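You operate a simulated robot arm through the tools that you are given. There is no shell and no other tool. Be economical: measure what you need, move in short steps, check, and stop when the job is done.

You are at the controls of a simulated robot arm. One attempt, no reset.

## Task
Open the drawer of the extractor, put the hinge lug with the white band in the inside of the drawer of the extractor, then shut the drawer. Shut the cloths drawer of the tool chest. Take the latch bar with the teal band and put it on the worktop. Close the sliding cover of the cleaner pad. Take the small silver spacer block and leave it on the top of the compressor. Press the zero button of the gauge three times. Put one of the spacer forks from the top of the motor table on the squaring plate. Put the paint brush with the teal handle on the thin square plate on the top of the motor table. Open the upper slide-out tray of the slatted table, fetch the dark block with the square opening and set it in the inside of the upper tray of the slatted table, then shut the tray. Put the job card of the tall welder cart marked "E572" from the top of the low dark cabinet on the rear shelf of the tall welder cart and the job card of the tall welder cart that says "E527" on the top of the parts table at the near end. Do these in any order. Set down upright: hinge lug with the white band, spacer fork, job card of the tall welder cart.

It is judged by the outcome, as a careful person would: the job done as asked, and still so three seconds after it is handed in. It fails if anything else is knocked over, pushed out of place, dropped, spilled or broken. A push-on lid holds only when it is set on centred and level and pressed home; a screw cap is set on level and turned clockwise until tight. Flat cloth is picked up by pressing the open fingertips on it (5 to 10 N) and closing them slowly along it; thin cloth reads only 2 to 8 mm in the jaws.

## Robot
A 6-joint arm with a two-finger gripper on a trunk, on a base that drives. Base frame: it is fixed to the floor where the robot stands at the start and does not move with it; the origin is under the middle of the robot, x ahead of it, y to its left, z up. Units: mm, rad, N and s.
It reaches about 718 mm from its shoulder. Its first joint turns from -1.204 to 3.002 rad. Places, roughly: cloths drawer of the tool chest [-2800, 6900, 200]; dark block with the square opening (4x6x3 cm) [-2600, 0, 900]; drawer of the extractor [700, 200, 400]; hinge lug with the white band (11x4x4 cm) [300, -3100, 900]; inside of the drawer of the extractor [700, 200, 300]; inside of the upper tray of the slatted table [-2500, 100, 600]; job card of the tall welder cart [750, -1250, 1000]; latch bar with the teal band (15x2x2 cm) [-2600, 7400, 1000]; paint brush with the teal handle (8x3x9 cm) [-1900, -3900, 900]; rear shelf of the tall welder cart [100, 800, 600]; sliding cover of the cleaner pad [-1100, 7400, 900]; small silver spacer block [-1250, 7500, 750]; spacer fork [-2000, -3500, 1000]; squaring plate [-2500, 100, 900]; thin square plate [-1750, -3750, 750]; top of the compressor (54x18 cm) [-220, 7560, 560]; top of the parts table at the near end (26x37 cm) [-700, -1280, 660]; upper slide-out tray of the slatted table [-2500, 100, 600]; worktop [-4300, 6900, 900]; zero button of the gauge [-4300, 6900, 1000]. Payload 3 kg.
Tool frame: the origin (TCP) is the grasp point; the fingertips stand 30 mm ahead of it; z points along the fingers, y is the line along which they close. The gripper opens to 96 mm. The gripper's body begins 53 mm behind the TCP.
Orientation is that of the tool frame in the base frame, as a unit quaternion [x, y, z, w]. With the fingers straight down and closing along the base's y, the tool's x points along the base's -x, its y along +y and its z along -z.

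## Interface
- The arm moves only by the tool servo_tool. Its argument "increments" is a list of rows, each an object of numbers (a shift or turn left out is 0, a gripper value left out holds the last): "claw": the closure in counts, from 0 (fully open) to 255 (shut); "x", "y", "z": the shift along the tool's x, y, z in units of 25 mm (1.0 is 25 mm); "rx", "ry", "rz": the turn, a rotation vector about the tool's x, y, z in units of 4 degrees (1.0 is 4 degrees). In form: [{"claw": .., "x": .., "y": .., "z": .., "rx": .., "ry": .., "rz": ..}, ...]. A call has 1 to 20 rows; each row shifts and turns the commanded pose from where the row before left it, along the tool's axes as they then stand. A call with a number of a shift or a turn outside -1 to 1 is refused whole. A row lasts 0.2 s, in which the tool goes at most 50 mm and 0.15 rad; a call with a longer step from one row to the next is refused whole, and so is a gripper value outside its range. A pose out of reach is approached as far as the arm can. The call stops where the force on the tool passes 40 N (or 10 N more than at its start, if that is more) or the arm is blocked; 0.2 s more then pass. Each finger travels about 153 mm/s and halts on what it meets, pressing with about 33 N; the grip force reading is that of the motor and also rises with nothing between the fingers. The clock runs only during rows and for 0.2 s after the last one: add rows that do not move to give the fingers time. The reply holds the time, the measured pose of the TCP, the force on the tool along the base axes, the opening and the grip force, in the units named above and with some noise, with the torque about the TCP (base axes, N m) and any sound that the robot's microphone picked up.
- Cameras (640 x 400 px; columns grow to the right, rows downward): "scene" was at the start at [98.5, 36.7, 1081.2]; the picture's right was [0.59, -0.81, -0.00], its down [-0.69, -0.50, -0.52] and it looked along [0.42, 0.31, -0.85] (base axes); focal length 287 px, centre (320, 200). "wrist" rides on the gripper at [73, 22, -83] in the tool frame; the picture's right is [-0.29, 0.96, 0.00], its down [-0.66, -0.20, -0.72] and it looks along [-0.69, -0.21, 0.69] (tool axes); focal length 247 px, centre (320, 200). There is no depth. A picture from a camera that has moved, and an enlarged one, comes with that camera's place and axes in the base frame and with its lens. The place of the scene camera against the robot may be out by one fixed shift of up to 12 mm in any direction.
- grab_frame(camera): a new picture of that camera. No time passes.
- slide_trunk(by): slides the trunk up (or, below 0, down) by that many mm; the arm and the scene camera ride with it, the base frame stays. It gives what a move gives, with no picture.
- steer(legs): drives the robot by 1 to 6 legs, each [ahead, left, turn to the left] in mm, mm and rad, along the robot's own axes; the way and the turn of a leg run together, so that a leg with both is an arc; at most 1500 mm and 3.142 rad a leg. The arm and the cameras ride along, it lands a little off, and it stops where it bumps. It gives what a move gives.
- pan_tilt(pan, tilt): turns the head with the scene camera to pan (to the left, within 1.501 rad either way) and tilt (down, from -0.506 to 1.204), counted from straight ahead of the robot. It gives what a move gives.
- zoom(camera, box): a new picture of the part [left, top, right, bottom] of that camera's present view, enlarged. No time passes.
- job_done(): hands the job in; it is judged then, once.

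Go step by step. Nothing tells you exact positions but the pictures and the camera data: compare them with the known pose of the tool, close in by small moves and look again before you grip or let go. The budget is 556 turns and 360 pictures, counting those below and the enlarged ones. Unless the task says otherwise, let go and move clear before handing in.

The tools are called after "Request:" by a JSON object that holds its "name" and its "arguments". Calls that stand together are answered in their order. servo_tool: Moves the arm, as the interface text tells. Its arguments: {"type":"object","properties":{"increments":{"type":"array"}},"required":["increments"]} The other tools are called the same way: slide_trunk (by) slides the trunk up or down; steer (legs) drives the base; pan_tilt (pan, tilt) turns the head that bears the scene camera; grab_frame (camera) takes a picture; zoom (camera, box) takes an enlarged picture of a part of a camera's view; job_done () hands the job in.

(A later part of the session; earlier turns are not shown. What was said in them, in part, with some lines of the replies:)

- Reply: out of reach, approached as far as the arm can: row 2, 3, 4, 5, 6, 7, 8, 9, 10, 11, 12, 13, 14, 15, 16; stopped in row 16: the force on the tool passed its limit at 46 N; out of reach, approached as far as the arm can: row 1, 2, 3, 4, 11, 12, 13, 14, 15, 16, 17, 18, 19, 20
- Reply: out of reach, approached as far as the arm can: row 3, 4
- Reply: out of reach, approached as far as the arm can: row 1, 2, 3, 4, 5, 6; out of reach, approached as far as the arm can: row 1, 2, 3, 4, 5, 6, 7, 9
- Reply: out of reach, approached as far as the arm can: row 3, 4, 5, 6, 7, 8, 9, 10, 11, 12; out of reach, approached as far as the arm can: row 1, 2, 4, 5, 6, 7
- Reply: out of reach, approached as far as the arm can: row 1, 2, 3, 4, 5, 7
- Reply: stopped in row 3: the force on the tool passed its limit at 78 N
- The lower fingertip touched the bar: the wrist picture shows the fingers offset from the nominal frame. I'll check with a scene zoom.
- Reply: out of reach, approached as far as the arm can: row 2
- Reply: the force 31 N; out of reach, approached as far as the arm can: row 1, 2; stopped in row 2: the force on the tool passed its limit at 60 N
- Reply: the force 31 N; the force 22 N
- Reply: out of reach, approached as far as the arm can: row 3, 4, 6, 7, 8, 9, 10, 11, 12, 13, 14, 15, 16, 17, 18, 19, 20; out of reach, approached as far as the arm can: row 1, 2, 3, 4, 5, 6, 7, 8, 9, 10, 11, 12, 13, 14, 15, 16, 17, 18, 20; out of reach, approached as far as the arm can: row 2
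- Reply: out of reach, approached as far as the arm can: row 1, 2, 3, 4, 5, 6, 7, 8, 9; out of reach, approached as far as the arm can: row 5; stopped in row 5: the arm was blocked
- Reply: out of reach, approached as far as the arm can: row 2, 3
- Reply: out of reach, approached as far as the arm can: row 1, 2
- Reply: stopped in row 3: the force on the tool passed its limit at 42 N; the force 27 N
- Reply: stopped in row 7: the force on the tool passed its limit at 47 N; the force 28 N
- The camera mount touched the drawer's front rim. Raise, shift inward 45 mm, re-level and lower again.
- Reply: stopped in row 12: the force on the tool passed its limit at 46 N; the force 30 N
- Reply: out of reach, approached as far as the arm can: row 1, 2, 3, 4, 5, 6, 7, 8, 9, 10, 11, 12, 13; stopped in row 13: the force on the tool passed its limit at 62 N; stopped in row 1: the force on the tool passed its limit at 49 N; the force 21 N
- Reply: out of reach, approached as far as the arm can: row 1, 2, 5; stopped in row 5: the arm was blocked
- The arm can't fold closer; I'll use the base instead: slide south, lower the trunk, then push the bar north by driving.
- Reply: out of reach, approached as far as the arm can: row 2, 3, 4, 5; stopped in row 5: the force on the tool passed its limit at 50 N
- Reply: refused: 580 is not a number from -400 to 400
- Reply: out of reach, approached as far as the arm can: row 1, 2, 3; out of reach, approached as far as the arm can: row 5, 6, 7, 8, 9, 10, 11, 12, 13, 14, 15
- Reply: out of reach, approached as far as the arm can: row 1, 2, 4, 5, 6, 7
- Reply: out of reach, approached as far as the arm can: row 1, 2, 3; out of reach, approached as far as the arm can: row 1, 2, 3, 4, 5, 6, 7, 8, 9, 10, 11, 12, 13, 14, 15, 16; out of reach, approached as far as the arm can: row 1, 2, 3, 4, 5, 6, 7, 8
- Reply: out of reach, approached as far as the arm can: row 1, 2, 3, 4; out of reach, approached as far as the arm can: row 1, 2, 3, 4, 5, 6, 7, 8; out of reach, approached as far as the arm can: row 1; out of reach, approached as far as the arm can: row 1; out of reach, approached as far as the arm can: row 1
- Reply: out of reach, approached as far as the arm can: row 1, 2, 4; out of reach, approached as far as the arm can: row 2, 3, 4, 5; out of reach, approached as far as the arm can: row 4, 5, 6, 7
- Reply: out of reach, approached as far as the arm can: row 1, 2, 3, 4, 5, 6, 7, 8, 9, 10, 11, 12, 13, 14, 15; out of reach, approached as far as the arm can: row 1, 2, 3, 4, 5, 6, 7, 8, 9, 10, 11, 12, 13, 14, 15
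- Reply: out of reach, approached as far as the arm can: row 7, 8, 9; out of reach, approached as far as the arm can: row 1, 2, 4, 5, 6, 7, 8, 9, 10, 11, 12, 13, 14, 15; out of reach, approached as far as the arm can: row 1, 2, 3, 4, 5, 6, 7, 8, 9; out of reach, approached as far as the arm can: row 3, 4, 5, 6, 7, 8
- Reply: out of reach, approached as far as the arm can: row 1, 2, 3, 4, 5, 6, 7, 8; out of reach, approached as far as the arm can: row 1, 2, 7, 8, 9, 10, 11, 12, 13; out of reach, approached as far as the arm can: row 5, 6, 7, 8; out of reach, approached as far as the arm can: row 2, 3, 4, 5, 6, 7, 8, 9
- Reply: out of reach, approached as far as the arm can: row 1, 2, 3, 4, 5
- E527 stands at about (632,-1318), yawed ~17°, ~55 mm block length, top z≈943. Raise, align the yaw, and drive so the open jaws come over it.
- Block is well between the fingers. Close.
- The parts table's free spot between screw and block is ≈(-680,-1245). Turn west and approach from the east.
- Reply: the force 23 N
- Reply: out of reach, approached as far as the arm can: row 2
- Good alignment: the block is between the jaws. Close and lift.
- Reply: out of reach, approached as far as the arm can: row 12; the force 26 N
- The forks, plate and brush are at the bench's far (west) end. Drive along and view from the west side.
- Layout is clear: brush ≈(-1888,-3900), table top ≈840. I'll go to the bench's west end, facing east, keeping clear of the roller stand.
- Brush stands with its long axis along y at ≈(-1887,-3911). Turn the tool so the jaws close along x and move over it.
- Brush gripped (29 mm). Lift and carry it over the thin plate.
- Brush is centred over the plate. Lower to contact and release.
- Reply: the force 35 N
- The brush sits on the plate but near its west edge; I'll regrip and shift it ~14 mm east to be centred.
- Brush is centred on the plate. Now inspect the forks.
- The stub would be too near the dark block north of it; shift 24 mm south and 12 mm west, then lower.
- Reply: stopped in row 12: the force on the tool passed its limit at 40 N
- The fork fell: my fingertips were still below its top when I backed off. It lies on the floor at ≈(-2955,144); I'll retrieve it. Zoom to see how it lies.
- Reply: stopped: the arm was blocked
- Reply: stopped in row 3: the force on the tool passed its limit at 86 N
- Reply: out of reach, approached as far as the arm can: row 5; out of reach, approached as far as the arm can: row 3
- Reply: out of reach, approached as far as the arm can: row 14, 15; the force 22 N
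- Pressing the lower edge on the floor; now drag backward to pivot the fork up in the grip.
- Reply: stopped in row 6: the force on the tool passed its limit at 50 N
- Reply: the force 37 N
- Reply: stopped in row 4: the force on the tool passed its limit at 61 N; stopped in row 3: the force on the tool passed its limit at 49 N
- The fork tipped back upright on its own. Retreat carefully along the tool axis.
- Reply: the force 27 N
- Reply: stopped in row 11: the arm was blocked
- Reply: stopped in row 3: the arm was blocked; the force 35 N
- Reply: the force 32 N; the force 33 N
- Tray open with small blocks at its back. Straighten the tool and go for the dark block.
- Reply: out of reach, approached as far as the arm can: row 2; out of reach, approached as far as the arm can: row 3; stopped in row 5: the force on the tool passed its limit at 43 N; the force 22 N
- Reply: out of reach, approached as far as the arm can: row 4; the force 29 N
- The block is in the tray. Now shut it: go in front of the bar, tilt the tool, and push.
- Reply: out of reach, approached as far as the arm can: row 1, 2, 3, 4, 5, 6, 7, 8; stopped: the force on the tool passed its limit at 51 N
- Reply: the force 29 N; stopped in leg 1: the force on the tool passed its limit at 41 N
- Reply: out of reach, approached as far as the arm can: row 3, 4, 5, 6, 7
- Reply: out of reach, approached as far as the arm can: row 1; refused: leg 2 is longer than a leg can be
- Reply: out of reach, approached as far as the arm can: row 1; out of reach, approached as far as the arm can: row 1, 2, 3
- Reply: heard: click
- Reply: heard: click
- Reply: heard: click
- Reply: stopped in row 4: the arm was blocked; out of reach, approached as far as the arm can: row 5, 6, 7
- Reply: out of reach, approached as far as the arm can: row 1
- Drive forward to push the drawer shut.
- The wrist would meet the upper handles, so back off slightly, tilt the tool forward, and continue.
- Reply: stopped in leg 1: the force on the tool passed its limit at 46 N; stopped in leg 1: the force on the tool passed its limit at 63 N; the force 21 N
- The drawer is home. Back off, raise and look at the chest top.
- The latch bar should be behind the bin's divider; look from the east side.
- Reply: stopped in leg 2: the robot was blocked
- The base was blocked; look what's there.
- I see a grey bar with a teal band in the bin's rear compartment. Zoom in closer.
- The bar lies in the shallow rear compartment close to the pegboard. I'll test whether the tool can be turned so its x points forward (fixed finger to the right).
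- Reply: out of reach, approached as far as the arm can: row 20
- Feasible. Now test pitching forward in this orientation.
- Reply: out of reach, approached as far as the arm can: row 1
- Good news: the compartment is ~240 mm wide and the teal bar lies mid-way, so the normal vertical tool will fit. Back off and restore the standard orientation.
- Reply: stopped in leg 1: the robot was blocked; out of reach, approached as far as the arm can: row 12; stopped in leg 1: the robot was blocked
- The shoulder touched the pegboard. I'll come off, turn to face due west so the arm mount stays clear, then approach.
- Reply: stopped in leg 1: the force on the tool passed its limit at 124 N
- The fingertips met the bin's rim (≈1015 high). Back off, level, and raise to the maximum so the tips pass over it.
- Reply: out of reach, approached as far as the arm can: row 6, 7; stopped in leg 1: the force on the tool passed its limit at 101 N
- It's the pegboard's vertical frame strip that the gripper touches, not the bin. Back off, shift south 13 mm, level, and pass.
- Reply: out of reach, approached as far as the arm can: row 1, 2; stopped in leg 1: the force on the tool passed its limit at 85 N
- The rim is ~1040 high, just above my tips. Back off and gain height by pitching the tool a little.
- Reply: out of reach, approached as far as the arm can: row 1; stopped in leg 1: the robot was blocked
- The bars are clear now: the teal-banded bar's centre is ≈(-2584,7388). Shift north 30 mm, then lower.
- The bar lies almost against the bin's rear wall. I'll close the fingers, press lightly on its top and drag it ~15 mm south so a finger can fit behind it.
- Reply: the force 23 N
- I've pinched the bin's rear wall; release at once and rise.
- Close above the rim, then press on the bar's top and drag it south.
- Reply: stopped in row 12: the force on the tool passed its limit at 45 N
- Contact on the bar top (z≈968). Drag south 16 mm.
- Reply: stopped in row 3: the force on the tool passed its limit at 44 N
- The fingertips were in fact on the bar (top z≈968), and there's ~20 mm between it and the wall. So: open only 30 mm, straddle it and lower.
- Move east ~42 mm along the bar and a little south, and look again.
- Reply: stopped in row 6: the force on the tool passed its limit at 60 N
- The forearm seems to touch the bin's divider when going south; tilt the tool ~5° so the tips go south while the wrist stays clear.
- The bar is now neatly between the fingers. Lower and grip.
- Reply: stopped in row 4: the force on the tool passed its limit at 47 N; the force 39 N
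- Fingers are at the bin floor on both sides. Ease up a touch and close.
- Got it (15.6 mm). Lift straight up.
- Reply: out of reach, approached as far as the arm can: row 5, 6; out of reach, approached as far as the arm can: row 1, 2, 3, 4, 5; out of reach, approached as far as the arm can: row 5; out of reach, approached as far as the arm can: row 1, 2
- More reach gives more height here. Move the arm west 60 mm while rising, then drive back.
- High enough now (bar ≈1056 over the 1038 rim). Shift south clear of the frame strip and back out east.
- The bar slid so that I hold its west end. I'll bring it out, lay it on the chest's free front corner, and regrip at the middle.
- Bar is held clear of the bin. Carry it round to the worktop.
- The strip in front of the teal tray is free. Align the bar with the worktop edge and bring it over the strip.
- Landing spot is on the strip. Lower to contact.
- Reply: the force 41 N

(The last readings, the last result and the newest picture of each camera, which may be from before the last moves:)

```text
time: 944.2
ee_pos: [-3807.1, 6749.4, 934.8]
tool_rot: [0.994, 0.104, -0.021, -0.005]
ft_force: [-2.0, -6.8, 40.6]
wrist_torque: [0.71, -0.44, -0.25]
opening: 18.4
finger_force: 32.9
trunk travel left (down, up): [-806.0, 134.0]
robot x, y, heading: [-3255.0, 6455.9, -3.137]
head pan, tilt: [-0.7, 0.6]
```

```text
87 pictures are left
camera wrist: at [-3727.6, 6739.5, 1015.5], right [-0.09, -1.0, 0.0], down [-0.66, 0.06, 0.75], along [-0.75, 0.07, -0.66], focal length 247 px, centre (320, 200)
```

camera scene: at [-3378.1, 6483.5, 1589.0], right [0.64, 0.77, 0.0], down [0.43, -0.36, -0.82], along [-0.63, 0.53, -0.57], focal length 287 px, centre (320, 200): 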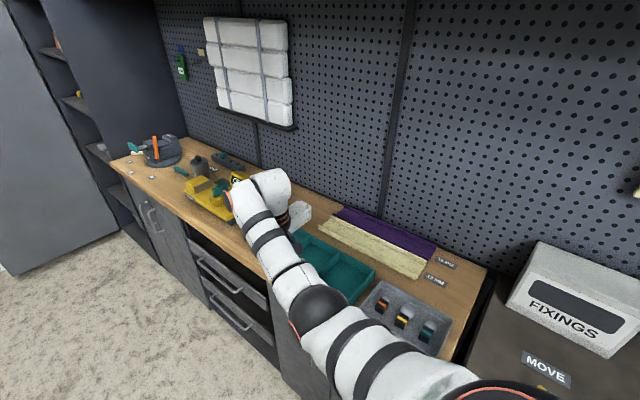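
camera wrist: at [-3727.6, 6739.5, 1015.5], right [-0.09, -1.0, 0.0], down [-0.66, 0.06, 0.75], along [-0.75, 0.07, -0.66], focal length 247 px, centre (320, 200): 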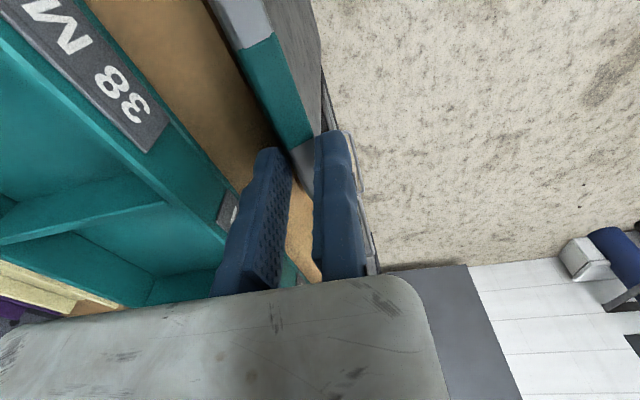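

There's more wood on the north side; lift slightly, shift 15 mm north for safety, and set down.

Request:
{"name": "servo_tool", "arguments": {"increments": [{"z": -0.5}, {"y": -0.3}, {"y": -0.3}, {"z": 0.2}, {"z": 0.1}, {"z": 0.1}]}}

Request:
{"name": "servo_tool", "arguments": {"increments": [{"z": 0.08}]}}

```text
time: 945.6
ee_pos: [-3809.6, 6766.3, 934.3]
tool_rot: [0.994, 0.104, -0.017, -0.002]
ft_force: [1.2, 0.4, 23.0]
wrist_torque: [0.08, -0.21, -0.03]
opening: 15.9
finger_force: 33.4
trunk travel left (down, up): [-806.0, 134.0]
robot x, y, heading: [-3251.9, 6455.1, -3.133]
head pan, tilt: [-0.7, 0.6]
```

```text
time: 946.0
ee_pos: [-3809.9, 6766.3, 930.9]
tool_rot: [0.994, 0.104, -0.018, -0.003]
ft_force: [-0.7, 0.5, 23.0]
wrist_torque: [0.04, 0.07, -0.01]
opening: 15.8
finger_force: 32.9
trunk travel left (down, up): [-806.0, 134.0]
robot x, y, heading: [-3250.3, 6454.1, -3.131]
head pan, tilt: [-0.7, 0.6]
```

Release gently and rise.

Request:
{"name": "servo_tool", "arguments": {"increments": [{"z": -0.05}, {"claw": 200}, {"claw": 190}, {"claw": 185, "y": 0.1}, {"z": -0.4}, {"z": -0.6}]}}

Request:
{"name": "slide_trunk", "arguments": {"by": 100}}

Request:
{"name": "grab_frame", "arguments": {"camera": "wrist"}}

```text
time: 947.4
ee_pos: [-3809.8, 6763.9, 954.6]
tool_rot: [0.995, 0.103, -0.015, -0.001]
ft_force: [0.4, 0.2, 0.3]
wrist_torque: [0.01, 0.01, 0.01]
opening: 26.5
finger_force: 0.1
trunk travel left (down, up): [-806.0, 134.0]
robot x, y, heading: [-3255.9, 6455.8, -3.133]
head pan, tilt: [-0.7, 0.6]
```

```text
time: 948.7
ee_pos: [-3811.0, 6765.4, 1053.4]
tool_rot: [0.994, 0.104, -0.015, 0.0]
ft_force: [0.8, 0.5, 0.3]
wrist_torque: [0.01, -0.01, -0.04]
opening: 26.5
finger_force: 0.0
trunk travel left (down, up): [-906.0, 34.0]
robot x, y, heading: [-3252.7, 6453.4, -3.136]
head pan, tilt: [-0.7, 0.6]
```

```text
86 pictures are left
camera wrist: at [-3733.4, 6756.8, 1135.1], right [-0.09, -1.0, 0.0], down [-0.67, 0.06, 0.74], along [-0.74, 0.06, -0.67], focal length 247 px, centre (320, 200)
```

wrist: 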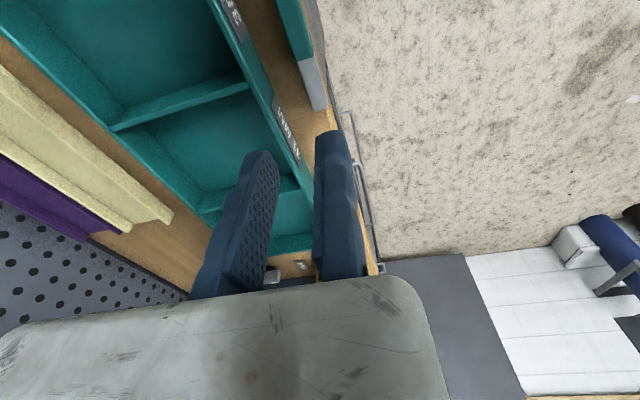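

The latch bar is on the worktop. Now to the desk in the east for the cleaner pad and the silver spacer block.

Request:
{"name": "steer", "arguments": {"legs": [[0, 150, 0], [0, 0, -1.57], [0, -1450, 0], [250, -450, 0]]}}

Request:
{"name": "pan_tilt", "arguments": {"pan": -0.2, "tilt": 0.65}}

Request:
{"name": "grab_frame", "arguments": {"camera": "scene"}}

```text
time: 963.3
ee_pos: [-1058.5, 7169.4, 1054.5]
tool_rot: [0.787, -0.617, -0.01, -0.01]
ft_force: [0.6, -0.1, 0.1]
wrist_torque: [0.02, -0.02, -0.02]
opening: 26.2
finger_force: 0.0
trunk travel left (down, up): [-906.0, 34.0]
robot x, y, heading: [-1349.9, 6600.0, 1.612]
head pan, tilt: [-0.7, 0.6]
```

```text
time: 964.3
ee_pos: [-1058.4, 7169.9, 1055.4]
tool_rot: [0.786, -0.617, -0.011, -0.011]
ft_force: [-0.2, -0.2, -0.1]
wrist_torque: [-0.04, -0.02, 0.01]
opening: 26.4
finger_force: 0.1
trunk travel left (down, up): [-906.0, 34.0]
robot x, y, heading: [-1353.2, 6597.9, 1.616]
head pan, tilt: [-0.201, 0.649]
```

```text
85 pictures are left
camera scene: at [-1345.9, 6733.0, 1551.8], right [0.99, -0.16, 0.0], down [-0.1, -0.6, -0.8], along [0.13, 0.79, -0.6], focal length 287 px, centre (320, 200)
```

scene: 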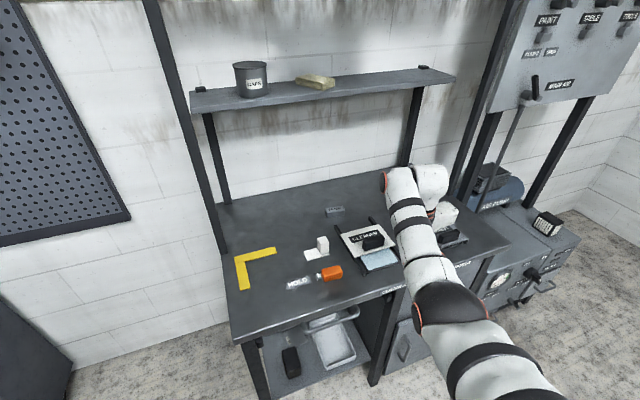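

Request:
{"name": "zoom", "arguments": {"camera": "scene", "box": [280, 180, 480, 310]}}

Request:
{"name": "zoom", "arguments": {"camera": "scene", "box": [250, 300, 410, 400]}}

```text
3.08 times, centred on (380, 245) of scene
camera zoom: at [-1345.9, 6733.0, 1551.8], right [0.99, -0.16, 0.0], down [-0.1, -0.6, -0.8], along [0.13, 0.79, -0.6], focal length 882 px, centre (135, 62)
```

zoom: 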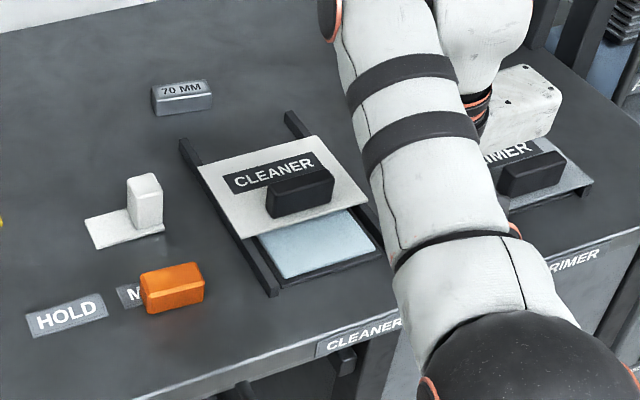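

```text
4.00 times, centred on (330, 350) of scene
camera zoom: at [-1345.9, 6733.0, 1551.8], right [0.99, -0.16, 0.0], down [-0.1, -0.6, -0.8], along [0.13, 0.79, -0.6], focal length 1147 px, centre (280, -400)
```

zoom: 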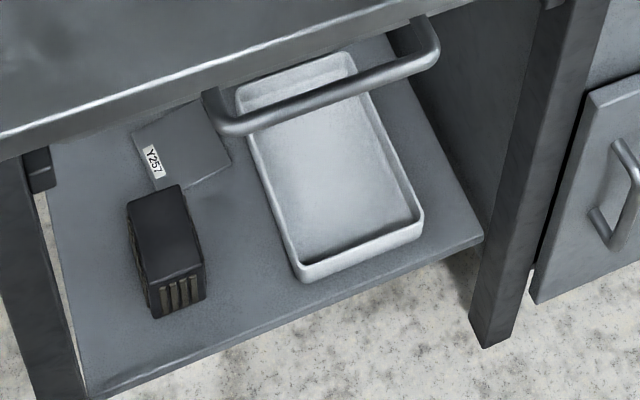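

The cover must slide toward the front over the pale-blue pad; I'll pull its black knob south with closed fingers from behind. Position beyond the knob.

Request:
{"name": "servo_tool", "arguments": {"increments": [{"claw": 255}, {"claw": 255}]}}

Request:
{"name": "steer", "arguments": {"legs": [[222, 8, 0]]}}

Request:
{"name": "grab_frame", "arguments": {"camera": "wrist"}}

```text
time: 964.9
ee_pos: [-1057.6, 7170.1, 1054.1]
tool_rot: [0.787, -0.617, -0.01, -0.011]
ft_force: [0.0, 0.3, 0.3]
wrist_torque: [0.0, 0.02, -0.01]
opening: 0.0
finger_force: 33.1
trunk travel left (down, up): [-906.0, 34.0]
robot x, y, heading: [-1351.3, 6597.4, 1.609]
head pan, tilt: [-0.201, 0.649]
```

```text
time: 966.6
ee_pos: [-1077.6, 7393.2, 1055.0]
tool_rot: [0.788, -0.615, -0.011, -0.012]
ft_force: [-0.2, -0.4, -0.4]
wrist_torque: [0.01, 0.02, 0.0]
opening: 0.0
finger_force: 33.4
trunk travel left (down, up): [-906.0, 34.0]
robot x, y, heading: [-1367.1, 6823.8, 1.616]
head pan, tilt: [-0.201, 0.649]
```

```text
82 pictures are left
camera wrist: at [-1082.2, 7313.1, 1135.8], right [-1.0, 0.05, 0.0], down [0.04, 0.67, 0.74], along [0.04, 0.74, -0.67], focal length 247 px, centre (320, 200)
```

wrist: 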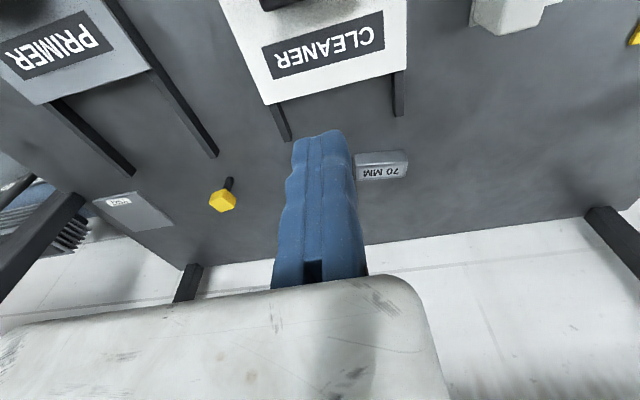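

Request:
{"name": "servo_tool", "arguments": {"increments": [{"x": 0.1, "y": -0.4}, {"x": 0.1, "y": -0.4}]}}

Request:
{"name": "slide_trunk", "arguments": {"by": -120}}

Request:
{"name": "servo_tool", "arguments": {"increments": [{"z": 0.15}, {"z": 0.15}, {"z": 0.15}, {"z": 0.15}, {"z": 0.15}, {"z": 0.15}, {"z": 0.15}, {"z": 0.15}, {"z": 0.15}, {"z": 0.15}]}}

Request:
{"name": "grab_frame", "arguments": {"camera": "wrist"}}

```text
time: 967.2
ee_pos: [-1057.5, 7393.6, 1053.8]
tool_rot: [0.788, -0.615, -0.01, -0.011]
ft_force: [0.0, 0.3, -0.5]
wrist_torque: [0.01, -0.01, -0.02]
opening: 0.4
finger_force: 33.0
trunk travel left (down, up): [-906.0, 34.0]
robot x, y, heading: [-1370.6, 6825.0, 1.615]
head pan, tilt: [-0.201, 0.649]
```

```text
time: 968.7
ee_pos: [-1057.8, 7395.1, 933.6]
tool_rot: [0.788, -0.615, -0.01, -0.01]
ft_force: [-0.3, -0.3, 0.3]
wrist_torque: [0.02, 0.03, -0.05]
opening: 0.2
finger_force: 32.7
trunk travel left (down, up): [-786.0, 154.0]
robot x, y, heading: [-1367.1, 6821.2, 1.608]
head pan, tilt: [-0.201, 0.649]
```

```text
time: 970.6
ee_pos: [-1057.6, 7398.0, 912.0]
tool_rot: [0.788, -0.616, -0.013, -0.022]
ft_force: [-3.5, -1.6, 20.7]
wrist_torque: [-0.34, 0.16, 0.01]
opening: 5.9
finger_force: 32.7
trunk travel left (down, up): [-786.0, 154.0]
robot x, y, heading: [-1366.6, 6826.3, 1.617]
head pan, tilt: [-0.201, 0.649]
stopped in row 9: the force on the tool passed its limit at 43 N (the readings are from after the stop); the commanded pose is now the measured one
```

```text
81 pictures are left
camera wrist: at [-1063.1, 7315.2, 991.3], right [-1.0, 0.05, 0.0], down [0.03, 0.65, 0.76], along [0.04, 0.76, -0.65], focal length 247 px, centre (320, 200)
```

wrist: 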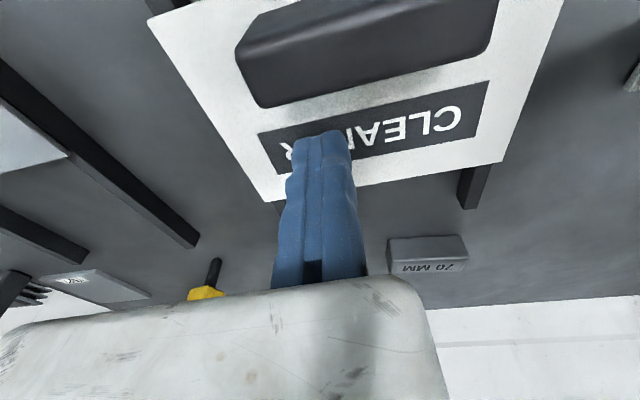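

Tips touch the cover plate just behind the knob. Raise 4 mm and pull it south.

Request:
{"name": "servo_tool", "arguments": {"increments": [{"z": -0.2}, {"x": 0.35, "y": 0.02}, {"x": 0.35, "y": 0.02}, {"x": 0.35, "y": 0.02}, {"x": 0.35, "y": 0.02}, {"x": 0.35, "y": 0.02}, {"x": 0.35, "y": 0.02}, {"x": 0.35, "y": 0.02}, {"x": 0.35, "y": 0.02}]}}

Request:
{"name": "grab_frame", "arguments": {"camera": "wrist"}}

```text
time: 972.6
ee_pos: [-1043.7, 7331.3, 911.9]
tool_rot: [0.787, -0.616, -0.012, -0.022]
ft_force: [0.8, 12.5, 26.3]
wrist_torque: [0.06, 0.02, -0.02]
opening: 0.1
finger_force: 32.2
trunk travel left (down, up): [-786.0, 154.0]
robot x, y, heading: [-1368.3, 6827.2, 1.615]
head pan, tilt: [-0.201, 0.649]
```

```text
80 pictures are left
camera wrist: at [-1049.2, 7248.4, 991.4], right [-1.0, 0.05, 0.0], down [0.03, 0.65, 0.76], along [0.04, 0.75, -0.66], focal length 247 px, centre (320, 200)
```

wrist: 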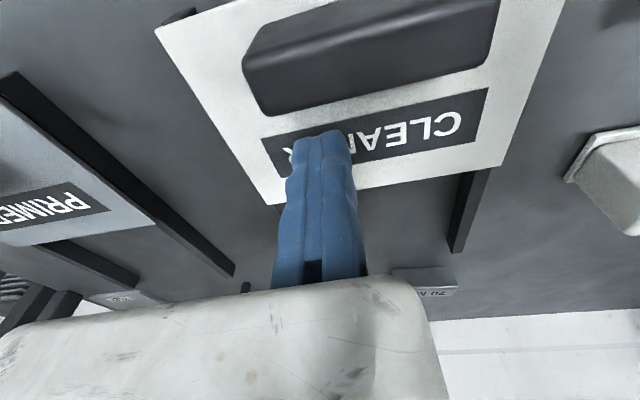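

The cover slides along. Continue until it stops.

Request:
{"name": "servo_tool", "arguments": {"increments": [{"x": 0.25}, {"x": 0.25}, {"x": 0.25}, {"x": 0.25}, {"x": 0.25}]}}

Request:
{"name": "servo_tool", "arguments": {"increments": [{"z": -0.6}, {"z": -0.8}, {"z": -0.8}, {"z": -0.8}]}}

Request:
{"name": "zoom", "arguments": {"camera": "scene", "box": [280, 200, 520, 400]}}

```text
time: 973.7
ee_pos: [-1037.9, 7305.7, 912.5]
tool_rot: [0.788, -0.614, -0.017, -0.024]
ft_force: [-8.1, 5.0, 8.5]
wrist_torque: [-0.11, 0.17, -0.15]
opening: 0.0
finger_force: 33.2
trunk travel left (down, up): [-786.0, 154.0]
robot x, y, heading: [-1369.0, 6826.2, 1.619]
head pan, tilt: [-0.201, 0.649]
stopped in row 5: the force on the tool passed its limit at 43 N (the readings are from after the stop); the commanded pose is now the measured one
```

```text
time: 974.7
ee_pos: [-1017.2, 7320.9, 949.9]
tool_rot: [0.788, -0.615, -0.015, -0.022]
ft_force: [-0.2, 0.3, 0.2]
wrist_torque: [0.0, 0.0, 0.0]
opening: 0.1
finger_force: 32.9
out of reach, approached as far as the arm can: row 2, 3, 4
trunk travel left (down, up): [-786.0, 154.0]
robot x, y, heading: [-1369.2, 6822.2, 1.616]
head pan, tilt: [-0.201, 0.649]
```

```text
2.00 times, centred on (400, 300) of scene
camera zoom: at [-1364.0, 6956.5, 1431.8], right [0.99, -0.16, 0.0], down [-0.09, -0.6, -0.8], along [0.12, 0.79, -0.6], focal length 574 px, centre (160, 0)
```

zoom: 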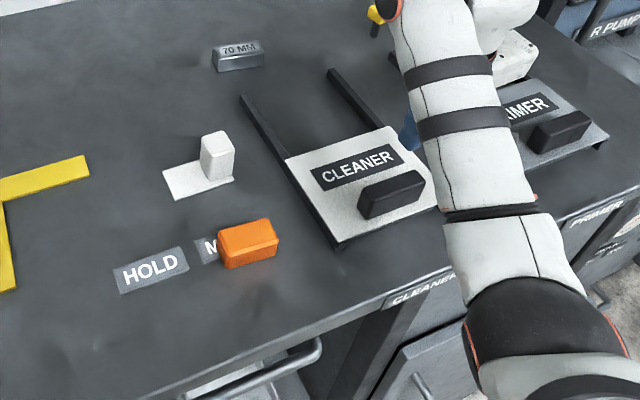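

The cover now fully covers the pad. Next the silver "70 MM" block at ≈(-1162,7536). Raise, re-pose and pitch the tool for reach.

Request:
{"name": "slide_trunk", "arguments": {"by": 110}}

Request:
{"name": "servo_tool", "arguments": {"increments": [{"rz": 1, "claw": 0}, {"rz": 1}, {"rz": 1}, {"rz": 0.8}, {"y": 0.9}, {"y": 0.9}, {"y": 0.9}, {"y": 0.9}, {"y": 0.9}, {"y": 0.9}, {"y": 0.9}]}}

Request:
{"name": "servo_tool", "arguments": {"increments": [{"ry": -1}, {"ry": -1}, {"ry": -1}, {"ry": -1}, {"ry": -1}, {"ry": -1}, {"ry": -1}, {"ry": -0.5}]}}

```text
time: 976.1
ee_pos: [-1017.4, 7322.3, 1059.4]
tool_rot: [0.788, -0.615, -0.015, -0.021]
ft_force: [0.1, -0.6, -0.2]
wrist_torque: [-0.02, 0.03, 0.03]
opening: 0.1
finger_force: 33.3
trunk travel left (down, up): [-896.0, 44.0]
robot x, y, heading: [-1369.7, 6822.1, 1.612]
head pan, tilt: [-0.201, 0.649]
```

```text
time: 978.5
ee_pos: [-1168.0, 7343.1, 1039.3]
tool_rot: [-0.699, 0.714, 0.018, 0.019]
ft_force: [-0.9, -0.8, 0.3]
wrist_torque: [0.03, 0.0, 0.01]
opening: 96.2
finger_force: 0.1
out of reach, approached as far as the arm can: row 5, 6, 7, 8, 10
trunk travel left (down, up): [-896.0, 44.0]
robot x, y, heading: [-1372.5, 6827.7, 1.619]
head pan, tilt: [-0.201, 0.649]
```

```text
time: 980.3
ee_pos: [-1168.9, 7344.2, 1038.8]
tool_rot: [-0.671, 0.685, 0.198, 0.203]
ft_force: [-0.2, 0.5, -0.4]
wrist_torque: [0.07, -0.04, -0.02]
opening: 96.1
finger_force: 0.1
trunk travel left (down, up): [-896.0, 44.0]
robot x, y, heading: [-1370.9, 6823.6, 1.617]
head pan, tilt: [-0.201, 0.649]
```

Request:
{"name": "steer", "arguments": {"legs": [[100, 38, 0]]}}

Request:
{"name": "servo_tool", "arguments": {"increments": [{"z": 0.5, "x": -0.72}, {"z": 0.5, "x": -0.72}, {"z": 0.5, "x": -0.72}]}}

Request:
{"name": "grab_frame", "arguments": {"camera": "wrist"}}

```text
time: 981.5
ee_pos: [-1203.5, 7429.4, 1038.5]
tool_rot: [-0.67, 0.687, 0.196, 0.203]
ft_force: [-0.2, 0.4, -0.6]
wrist_torque: [-0.06, 0.01, 0.03]
opening: 95.9
finger_force: 0.1
trunk travel left (down, up): [-896.0, 44.0]
robot x, y, heading: [-1410.1, 6906.9, 1.612]
head pan, tilt: [-0.201, 0.649]
stopped in leg 1: the robot was blocked; the commanded pose is now the measured one
```

```text
time: 982.3
ee_pos: [-1200.4, 7492.1, 1038.0]
tool_rot: [-0.669, 0.687, 0.198, 0.204]
ft_force: [-0.4, -0.3, 0.7]
wrist_torque: [-0.02, -0.02, 0.03]
opening: 96.1
finger_force: 0.0
trunk travel left (down, up): [-896.0, 44.0]
robot x, y, heading: [-1408.8, 6905.8, 1.614]
head pan, tilt: [-0.201, 0.649]
```

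```text
78 pictures are left
camera wrist: at [-1225.9, 7383.8, 1067.7], right [-0.95, 0.27, 0.16], down [0.21, 0.15, 0.97], along [0.24, 0.95, -0.2], focal length 247 px, centre (320, 200)
```

wrist: 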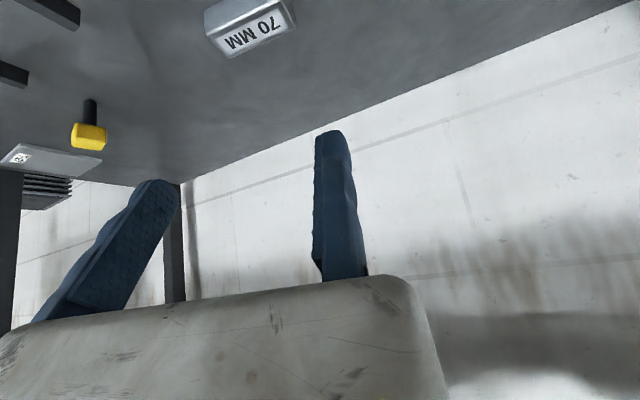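

Request:
{"name": "servo_tool", "arguments": {"increments": [{"z": 0.45, "x": -0.66, "y": -0.2}, {"z": 0.45, "x": -0.66}]}}

Request:
{"name": "slide_trunk", "arguments": {"by": -110}}

Request:
{"name": "grab_frame", "arguments": {"camera": "wrist"}}

```text
time: 982.9
ee_pos: [-1194.5, 7531.0, 1034.3]
tool_rot: [-0.67, 0.686, 0.198, 0.203]
ft_force: [0.4, 0.1, 0.5]
wrist_torque: [-0.03, 0.0, -0.03]
opening: 96.1
finger_force: 0.1
trunk travel left (down, up): [-896.0, 44.0]
robot x, y, heading: [-1407.6, 6905.2, 1.613]
head pan, tilt: [-0.201, 0.649]
```

```text
time: 984.3
ee_pos: [-1194.9, 7528.5, 925.5]
tool_rot: [-0.669, 0.687, 0.199, 0.204]
ft_force: [-0.1, -1.3, 0.4]
wrist_torque: [-0.02, -0.02, -0.03]
opening: 96.0
finger_force: 0.0
trunk travel left (down, up): [-786.0, 154.0]
robot x, y, heading: [-1406.7, 6905.9, 1.607]
head pan, tilt: [-0.201, 0.649]
```

```text
77 pictures are left
camera wrist: at [-1221.0, 7422.5, 955.8], right [-0.95, 0.27, 0.16], down [0.21, 0.15, 0.97], along [0.24, 0.95, -0.2], focal length 247 px, centre (320, 200)
```

wrist: 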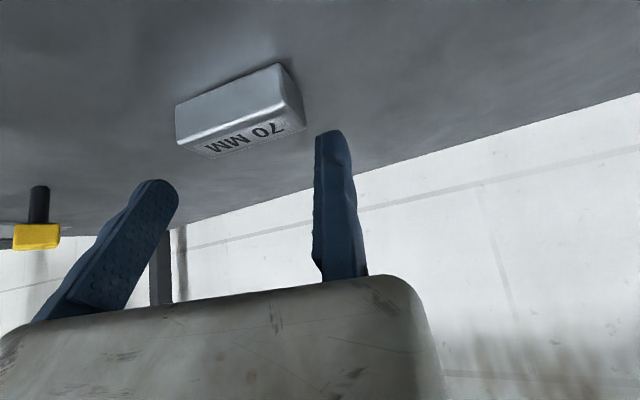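

Request:
{"name": "slide_trunk", "arguments": {"by": -28}}

Request:
{"name": "slide_trunk", "arguments": {"by": -8}}

Request:
{"name": "grab_frame", "arguments": {"camera": "wrist"}}

```text
time: 985.1
ee_pos: [-1194.3, 7530.2, 897.6]
tool_rot: [-0.669, 0.686, 0.198, 0.205]
ft_force: [-0.4, 0.7, 0.3]
wrist_torque: [0.01, 0.02, 0.0]
opening: 95.9
finger_force: 0.1
trunk travel left (down, up): [-758.0, 182.0]
robot x, y, heading: [-1405.7, 6901.6, 1.605]
head pan, tilt: [-0.201, 0.649]
```

```text
time: 985.6
ee_pos: [-1195.2, 7529.8, 890.7]
tool_rot: [-0.669, 0.686, 0.199, 0.206]
ft_force: [0.6, 0.0, 4.8]
wrist_torque: [0.07, 0.0, 0.04]
opening: 95.8
finger_force: 0.1
trunk travel left (down, up): [-750.0, 190.0]
robot x, y, heading: [-1405.9, 6908.3, 1.614]
head pan, tilt: [-0.201, 0.649]
```

```text
76 pictures are left
camera wrist: at [-1221.0, 7422.4, 920.6], right [-0.95, 0.27, 0.16], down [0.21, 0.15, 0.97], along [0.24, 0.95, -0.2], focal length 247 px, centre (320, 200)
```

wrist: 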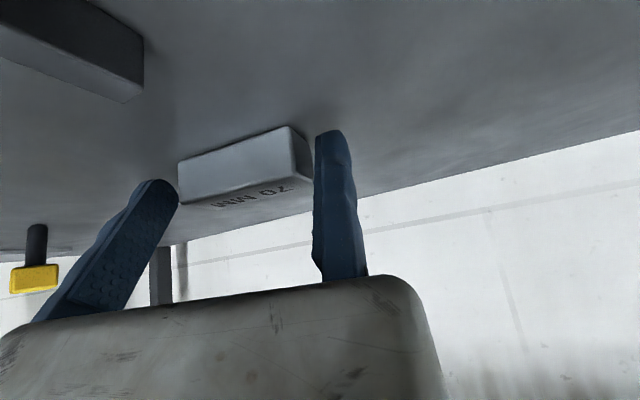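

Request:
{"name": "servo_tool", "arguments": {"increments": [{"z": -0.06, "x": -0.04}, {"claw": 30}, {"claw": 50}, {"claw": 80}, {"claw": 150}, {"claw": 220}, {"claw": 220}]}}

Request:
{"name": "slide_trunk", "arguments": {"by": 80}}

Request:
{"name": "grab_frame", "arguments": {"camera": "wrist"}}

```text
time: 987.2
ee_pos: [-1194.7, 7530.4, 892.3]
tool_rot: [-0.671, 0.686, 0.199, 0.202]
ft_force: [0.2, -0.4, -0.4]
wrist_torque: [-0.01, 0.03, -0.01]
opening: 69.7
finger_force: 32.7
trunk travel left (down, up): [-750.0, 190.0]
robot x, y, heading: [-1409.6, 6906.7, 1.613]
head pan, tilt: [-0.201, 0.649]
```

```text
time: 988.4
ee_pos: [-1193.8, 7529.7, 971.3]
tool_rot: [-0.669, 0.687, 0.198, 0.204]
ft_force: [-0.6, -0.9, -1.7]
wrist_torque: [-0.05, 0.03, 0.01]
opening: 69.6
finger_force: 32.7
trunk travel left (down, up): [-830.0, 110.0]
robot x, y, heading: [-1408.2, 6907.8, 1.617]
head pan, tilt: [-0.201, 0.649]
```

```text
75 pictures are left
camera wrist: at [-1220.8, 7422.9, 1001.1], right [-0.95, 0.27, 0.16], down [0.21, 0.15, 0.97], along [0.24, 0.95, -0.2], focal length 247 px, centre (320, 200)
```

wrist: 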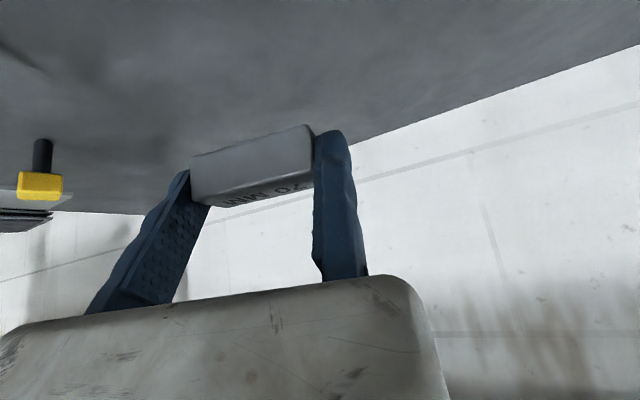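

Block held. Back off and drive to the compressor.

Request:
{"name": "slide_trunk", "arguments": {"by": 80}}

Request:
{"name": "steer", "arguments": {"legs": [[-420, 0, 0], [0, -920, 0]]}}

Request:
{"name": "pan_tilt", "arguments": {"pan": 0.0, "tilt": 0.65}}

Request:
{"name": "grab_frame", "arguments": {"camera": "scene"}}

```text
time: 989.6
ee_pos: [-1194.1, 7530.9, 1050.8]
tool_rot: [-0.67, 0.686, 0.198, 0.203]
ft_force: [-0.5, 0.2, -0.6]
wrist_torque: [0.01, 0.07, 0.01]
opening: 69.5
finger_force: 32.8
trunk travel left (down, up): [-910.0, 30.0]
robot x, y, heading: [-1406.6, 6906.1, 1.608]
head pan, tilt: [-0.201, 0.649]
```

```text
time: 996.5
ee_pos: [-269.5, 7153.0, 1052.1]
tool_rot: [-0.671, 0.685, 0.198, 0.203]
ft_force: [0.7, 1.2, -1.3]
wrist_torque: [0.0, 0.04, 0.02]
opening: 69.3
finger_force: 33.3
trunk travel left (down, up): [-910.0, 30.0]
robot x, y, heading: [-478.9, 6529.1, 1.618]
head pan, tilt: [-0.201, 0.649]
```

```text
time: 997.3
ee_pos: [-269.4, 7154.1, 1051.4]
tool_rot: [-0.671, 0.685, 0.199, 0.203]
ft_force: [-0.5, -0.2, -1.6]
wrist_torque: [-0.04, 0.06, 0.02]
opening: 69.1
finger_force: 32.9
trunk travel left (down, up): [-910.0, 30.0]
robot x, y, heading: [-476.8, 6528.1, 1.614]
head pan, tilt: [0.0, 0.649]
```

```text
74 pictures are left
camera scene: at [-489.2, 6661.9, 1555.8], right [1.0, 0.04, 0.0], down [0.03, -0.6, -0.8], along [-0.04, 0.8, -0.6], focal length 287 px, centre (320, 200)
```

scene: 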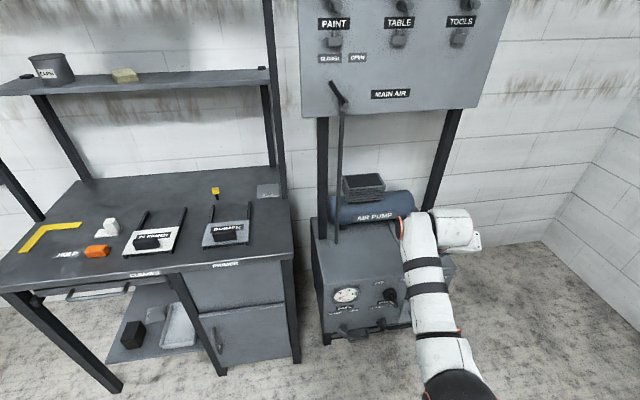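

Request:
{"name": "zoom", "arguments": {"camera": "scene", "box": [290, 150, 490, 350]}}

```text
2.00 times, centred on (390, 250) of scene
camera zoom: at [-489.2, 6661.9, 1555.8], right [1.0, 0.04, 0.0], down [0.03, -0.6, -0.8], along [-0.04, 0.8, -0.6], focal length 574 px, centre (180, 100)
```

zoom: 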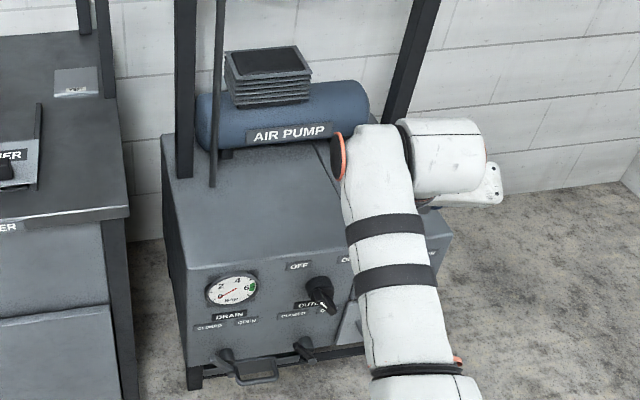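

Compressor top strip: front edge ≈(-512,7397)→(42,7518), z≈560. Lower the trunk and drive in.

Request:
{"name": "slide_trunk", "arguments": {"by": -400}}

Request:
{"name": "steer", "arguments": {"legs": [[330, 0, 0]]}}

Request:
{"name": "grab_frame", "arguments": {"camera": "wrist"}}

Request:
{"name": "grab_frame", "arguments": {"camera": "scene"}}

```text
time: 1001.1
ee_pos: [-270.7, 7154.2, 650.8]
tool_rot: [-0.672, 0.684, 0.198, 0.202]
ft_force: [-0.3, -0.3, -0.7]
wrist_torque: [-0.02, 0.05, 0.03]
opening: 69.5
finger_force: 32.8
trunk travel left (down, up): [-510.0, 430.0]
robot x, y, heading: [-478.8, 6527.4, 1.617]
head pan, tilt: [0.0, 0.649]
```

```text
time: 1003.3
ee_pos: [-286.3, 7481.2, 651.0]
tool_rot: [-0.672, 0.684, 0.199, 0.203]
ft_force: [0.0, -0.5, -2.0]
wrist_torque: [-0.03, 0.05, -0.04]
opening: 69.2
finger_force: 32.6
trunk travel left (down, up): [-510.0, 430.0]
robot x, y, heading: [-493.9, 6855.3, 1.618]
head pan, tilt: [0.0, 0.649]
```

```text
72 pictures are left
camera wrist: at [-311.7, 7373.8, 680.8], right [-0.95, 0.26, 0.16], down [0.2, 0.16, 0.97], along [0.23, 0.95, -0.2], focal length 247 px, centre (320, 200)
```

wrist: 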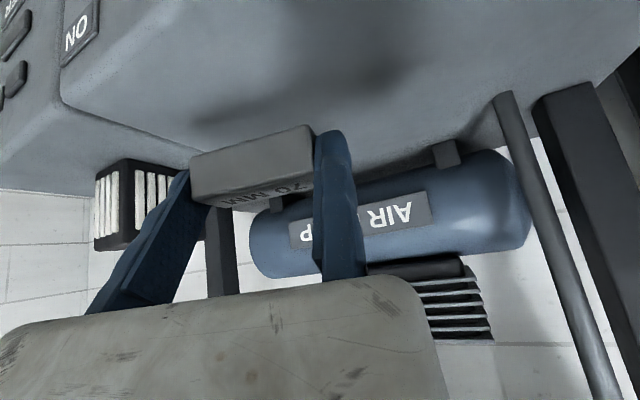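

```text
71 pictures are left
camera scene: at [-505.1, 6989.1, 1155.7], right [1.0, 0.05, 0.0], down [0.03, -0.6, -0.8], along [-0.04, 0.8, -0.61], focal length 287 px, centre (320, 200)
```

scene: 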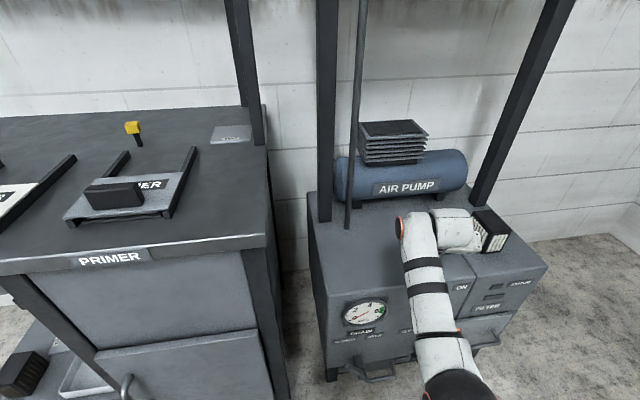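

Request:
{"name": "steer", "arguments": {"legs": [[35, 0, 0]]}}

Request:
{"name": "slide_trunk", "arguments": {"by": -45}}

Request:
{"name": "grab_frame", "arguments": {"camera": "wrist"}}

```text
time: 1004.1
ee_pos: [-288.8, 7516.2, 650.8]
tool_rot: [-0.672, 0.684, 0.199, 0.203]
ft_force: [-0.5, 0.1, -1.4]
wrist_torque: [0.0, 0.07, 0.0]
opening: 69.3
finger_force: 33.0
trunk travel left (down, up): [-510.0, 430.0]
robot x, y, heading: [-495.7, 6892.7, 1.619]
head pan, tilt: [0.0, 0.649]
```

```text
time: 1005.0
ee_pos: [-289.9, 7516.2, 606.5]
tool_rot: [-0.672, 0.684, 0.199, 0.202]
ft_force: [0.3, 0.6, -1.0]
wrist_torque: [-0.03, 0.05, 0.0]
opening: 69.2
finger_force: 32.8
trunk travel left (down, up): [-465.0, 475.0]
robot x, y, heading: [-491.7, 6891.3, 1.62]
head pan, tilt: [0.0, 0.649]
```

```text
70 pictures are left
camera wrist: at [-313.9, 7407.8, 636.1], right [-0.95, 0.26, 0.16], down [0.2, 0.16, 0.97], along [0.23, 0.95, -0.2], focal length 247 px, centre (320, 200)
```

wrist: 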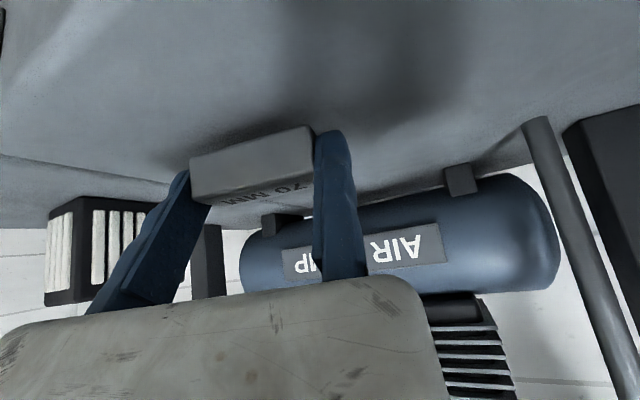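

Request:
{"name": "slide_trunk", "arguments": {"by": -8}}

Request:
{"name": "slide_trunk", "arguments": {"by": -5}}

Request:
{"name": "slide_trunk", "arguments": {"by": -5}}

Request:
{"name": "slide_trunk", "arguments": {"by": -5}}

```text
time: 1005.5
ee_pos: [-288.7, 7515.8, 597.6]
tool_rot: [-0.673, 0.683, 0.199, 0.202]
ft_force: [-0.9, 0.1, -1.2]
wrist_torque: [-0.04, 0.03, 0.01]
opening: 69.5
finger_force: 32.5
trunk travel left (down, up): [-457.0, 483.0]
robot x, y, heading: [-490.9, 6890.4, 1.623]
head pan, tilt: [0.0, 0.649]
```

```text
time: 1006.1
ee_pos: [-288.4, 7515.8, 593.8]
tool_rot: [-0.672, 0.683, 0.199, 0.203]
ft_force: [-0.6, 0.8, -1.7]
wrist_torque: [-0.02, 0.06, -0.03]
opening: 69.3
finger_force: 32.5
trunk travel left (down, up): [-452.0, 488.0]
robot x, y, heading: [-499.0, 6890.2, 1.625]
head pan, tilt: [0.0, 0.649]
```

```text
time: 1006.6
ee_pos: [-289.0, 7515.7, 591.5]
tool_rot: [-0.672, 0.683, 0.202, 0.205]
ft_force: [0.5, 1.6, 10.2]
wrist_torque: [0.06, 0.04, 0.01]
opening: 69.2
finger_force: 33.0
trunk travel left (down, up): [-447.0, 493.0]
robot x, y, heading: [-492.4, 6891.0, 1.62]
head pan, tilt: [0.0, 0.649]
```

```text
time: 1007.2
ee_pos: [-289.1, 7514.7, 592.0]
tool_rot: [-0.671, 0.681, 0.203, 0.209]
ft_force: [2.7, 9.0, 31.2]
wrist_torque: [0.3, -0.36, 0.12]
opening: 69.1
finger_force: 32.9
trunk travel left (down, up): [-442.0, 498.0]
robot x, y, heading: [-495.3, 6887.2, 1.62]
head pan, tilt: [0.0, 0.649]
```

Contact. Ease up, release, and rise clear.

Request:
{"name": "slide_trunk", "arguments": {"by": 5}}

Request:
{"name": "servo_tool", "arguments": {"increments": [{"claw": 55}, {"claw": 40}, {"claw": 25, "y": 0.15}, {"claw": 15}]}}

Request:
{"name": "slide_trunk", "arguments": {"by": 120}}

Request:
{"name": "grab_frame", "arguments": {"camera": "wrist"}}

```text
time: 1007.7
ee_pos: [-288.2, 7513.6, 590.4]
tool_rot: [-0.672, 0.683, 0.2, 0.205]
ft_force: [3.0, 8.6, 21.4]
wrist_torque: [0.3, -0.52, 0.18]
opening: 69.5
finger_force: 33.2
trunk travel left (down, up): [-447.0, 493.0]
robot x, y, heading: [-493.2, 6894.2, 1.621]
head pan, tilt: [0.0, 0.649]
```

```text
time: 1008.7
ee_pos: [-290.1, 7513.9, 589.8]
tool_rot: [-0.671, 0.683, 0.2, 0.206]
ft_force: [16.5, 7.5, 23.2]
wrist_torque: [0.43, -0.49, -0.15]
opening: 90.0
finger_force: 0.1
trunk travel left (down, up): [-447.0, 493.0]
robot x, y, heading: [-496.8, 6888.5, 1.617]
head pan, tilt: [0.0, 0.649]
```

```text
time: 1010.2
ee_pos: [-292.5, 7515.8, 707.5]
tool_rot: [-0.673, 0.683, 0.199, 0.203]
ft_force: [-0.4, 0.7, -1.4]
wrist_torque: [0.01, -0.01, -0.01]
opening: 90.4
finger_force: 0.0
trunk travel left (down, up): [-567.0, 373.0]
robot x, y, heading: [-493.3, 6888.5, 1.62]
head pan, tilt: [0.0, 0.649]
```

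```text
69 pictures are left
camera wrist: at [-317.6, 7407.8, 737.6], right [-0.95, 0.26, 0.16], down [0.2, 0.16, 0.97], along [0.23, 0.95, -0.2], focal length 247 px, centre (320, 200)
```

wrist: 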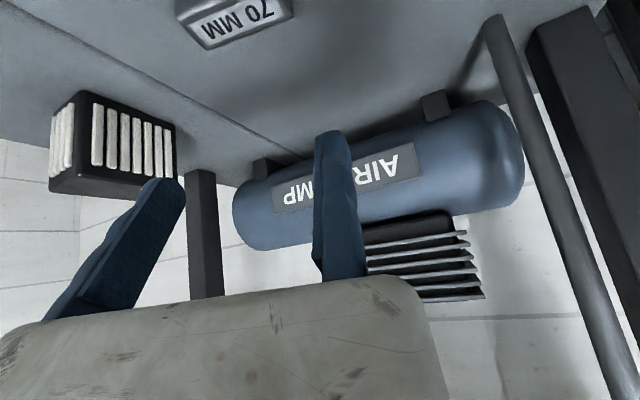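

All items are placed. As a check, I'll look again at the bracket bin on the tool chest, which I had touched.

Request:
{"name": "steer", "arguments": {"legs": [[-480, 0, 0], [0, 1450, 0], [-100, 900, 0]]}}

Request:
{"name": "slide_trunk", "arguments": {"by": 372}}

Request:
{"name": "steer", "arguments": {"legs": [[-200, 0, 0.18]]}}

Request:
{"name": "pan_tilt", "arguments": {"pan": -0.4, "tilt": 0.6}}

Request:
{"name": "grab_frame", "arguments": {"camera": "scene"}}

```text
time: 1024.2
ee_pos: [-2592.1, 6814.8, 707.0]
tool_rot: [-0.673, 0.684, 0.198, 0.202]
ft_force: [-0.1, 0.0, -0.3]
wrist_torque: [-0.01, 0.03, 0.0]
opening: 90.2
finger_force: 0.0
trunk travel left (down, up): [-567.0, 373.0]
robot x, y, heading: [-2792.5, 6190.3, 1.622]
head pan, tilt: [0.0, 0.649]
```

```text
time: 1027.8
ee_pos: [-2592.6, 6814.1, 1079.5]
tool_rot: [-0.673, 0.683, 0.199, 0.203]
ft_force: [-0.6, -0.8, 0.4]
wrist_torque: [0.01, -0.01, 0.02]
opening: 90.4
finger_force: 0.1
trunk travel left (down, up): [-939.0, 1.0]
robot x, y, heading: [-2792.6, 6187.9, 1.615]
head pan, tilt: [0.0, 0.649]
```

```text
time: 1029.3
ee_pos: [-2760.9, 6692.4, 1079.5]
tool_rot: [0.773, -0.568, -0.229, -0.168]
ft_force: [-3.4, 0.7, -0.4]
wrist_torque: [-0.02, -0.22, -0.06]
opening: 90.2
finger_force: 0.0
trunk travel left (down, up): [-939.0, 1.0]
robot x, y, heading: [-2749.6, 6034.3, 1.935]
head pan, tilt: [0.0, 0.649]
```

```text
time: 1030.2
ee_pos: [-2757.6, 6690.2, 1080.3]
tool_rot: [0.772, -0.568, -0.23, -0.169]
ft_force: [-1.0, 0.0, 0.1]
wrist_torque: [0.01, -0.02, 0.02]
opening: 90.4
finger_force: 0.0
trunk travel left (down, up): [-939.0, 1.0]
robot x, y, heading: [-2752.4, 6032.3, 1.938]
head pan, tilt: [-0.4, 0.6]
```

```text
68 pictures are left
camera scene: at [-2773.8, 6164.7, 1589.1], right [1.0, -0.03, 0.0], down [-0.02, -0.56, -0.83], along [0.03, 0.82, -0.56], focal length 287 px, centre (320, 200)
```

scene: 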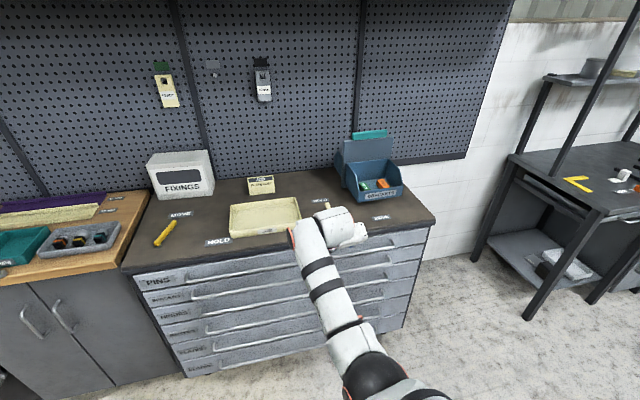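

Request:
{"name": "zoom", "arguments": {"camera": "scene", "box": [310, 110, 450, 230]}}

```text
3.33 times, centred on (380, 170) of scene
camera zoom: at [-2773.8, 6164.7, 1589.1], right [1.0, -0.03, 0.0], down [-0.02, -0.56, -0.83], along [0.03, 0.82, -0.56], focal length 956 px, centre (120, 300)
```

zoom: 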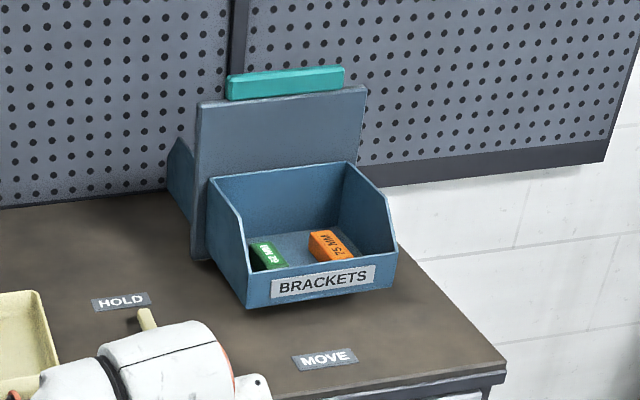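

The bin stands where it was (within a few mm relative to its labels). Move forward clear of the fixture table behind me and check there.

Request:
{"name": "steer", "arguments": {"legs": [[120, 0, 0], [0, 0, -0.6]]}}

Request:
{"name": "pan_tilt", "arguments": {"pan": -1.5, "tilt": 0.8}}

Request:
{"name": "grab_frame", "arguments": {"camera": "scene"}}

```text
time: 1033.1
ee_pos: [-2428.6, 6691.0, 1080.3]
tool_rot: [-0.57, 0.771, 0.168, 0.228]
ft_force: [0.1, -1.1, -0.9]
wrist_torque: [0.01, -0.01, 0.02]
opening: 90.6
finger_force: 0.0
trunk travel left (down, up): [-939.0, 1.0]
robot x, y, heading: [-2795.2, 6145.9, 1.337]
head pan, tilt: [-0.4, 0.6]
```

```text
time: 1034.4
ee_pos: [-2428.2, 6692.2, 1079.3]
tool_rot: [-0.57, 0.771, 0.169, 0.228]
ft_force: [-0.3, 0.2, 0.3]
wrist_torque: [0.01, 0.0, -0.04]
opening: 90.2
finger_force: 0.1
trunk travel left (down, up): [-939.0, 1.0]
robot x, y, heading: [-2796.9, 6145.2, 1.339]
head pan, tilt: [-1.499, 0.799]
```

```text
66 pictures are left
camera scene: at [-2711.2, 6178.7, 1572.2], right [-0.16, -0.99, 0.0], down [-0.71, 0.12, -0.7], along [0.69, -0.11, -0.72], focal length 287 px, centre (320, 200)
```

scene: 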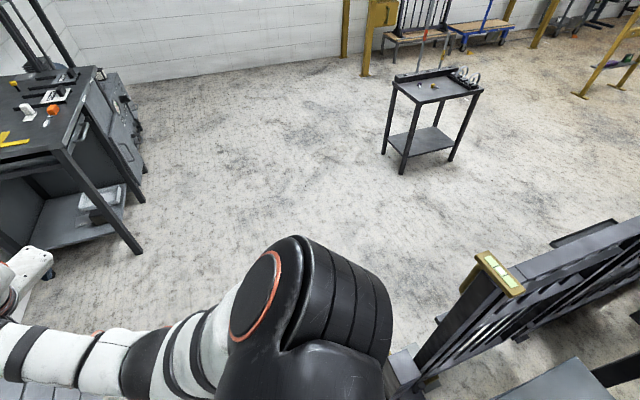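

Everything looks in order: all items placed, drawers, tray and cover shut, the button pressed three times, and the arm clear. Handing in.

Request:
{"name": "job_done", "arguments": {}}

```text
The job is handed in.
```

The job is handed in, with every step carried out. There were mishaps along the way:

- **Spacer fork:** the 75 mm fork fell off the squaring plate when I backed away too low. I picked it up from the floor and set it upright on the plate again.
- **Bracket bin on the tool chest:** I pushed against the bin, or the pegboard frame beside it, a few times, and once pinched the bin's rear wall while getting the latch bar out. In the final pictures it stands within a few millimetres of where it was.
- **Base bumps:** the robot base stopped against something several times in the north area: the chest, the desk, the pegboard and the end of the fixture table or gate. I saw no sign of damage, but I could not confirm that the gate end by the fixture table is exactly where it was.

Not counting one press that gave no click, the zero button clicked three times; the gauge read OFF throughout and I left it so.
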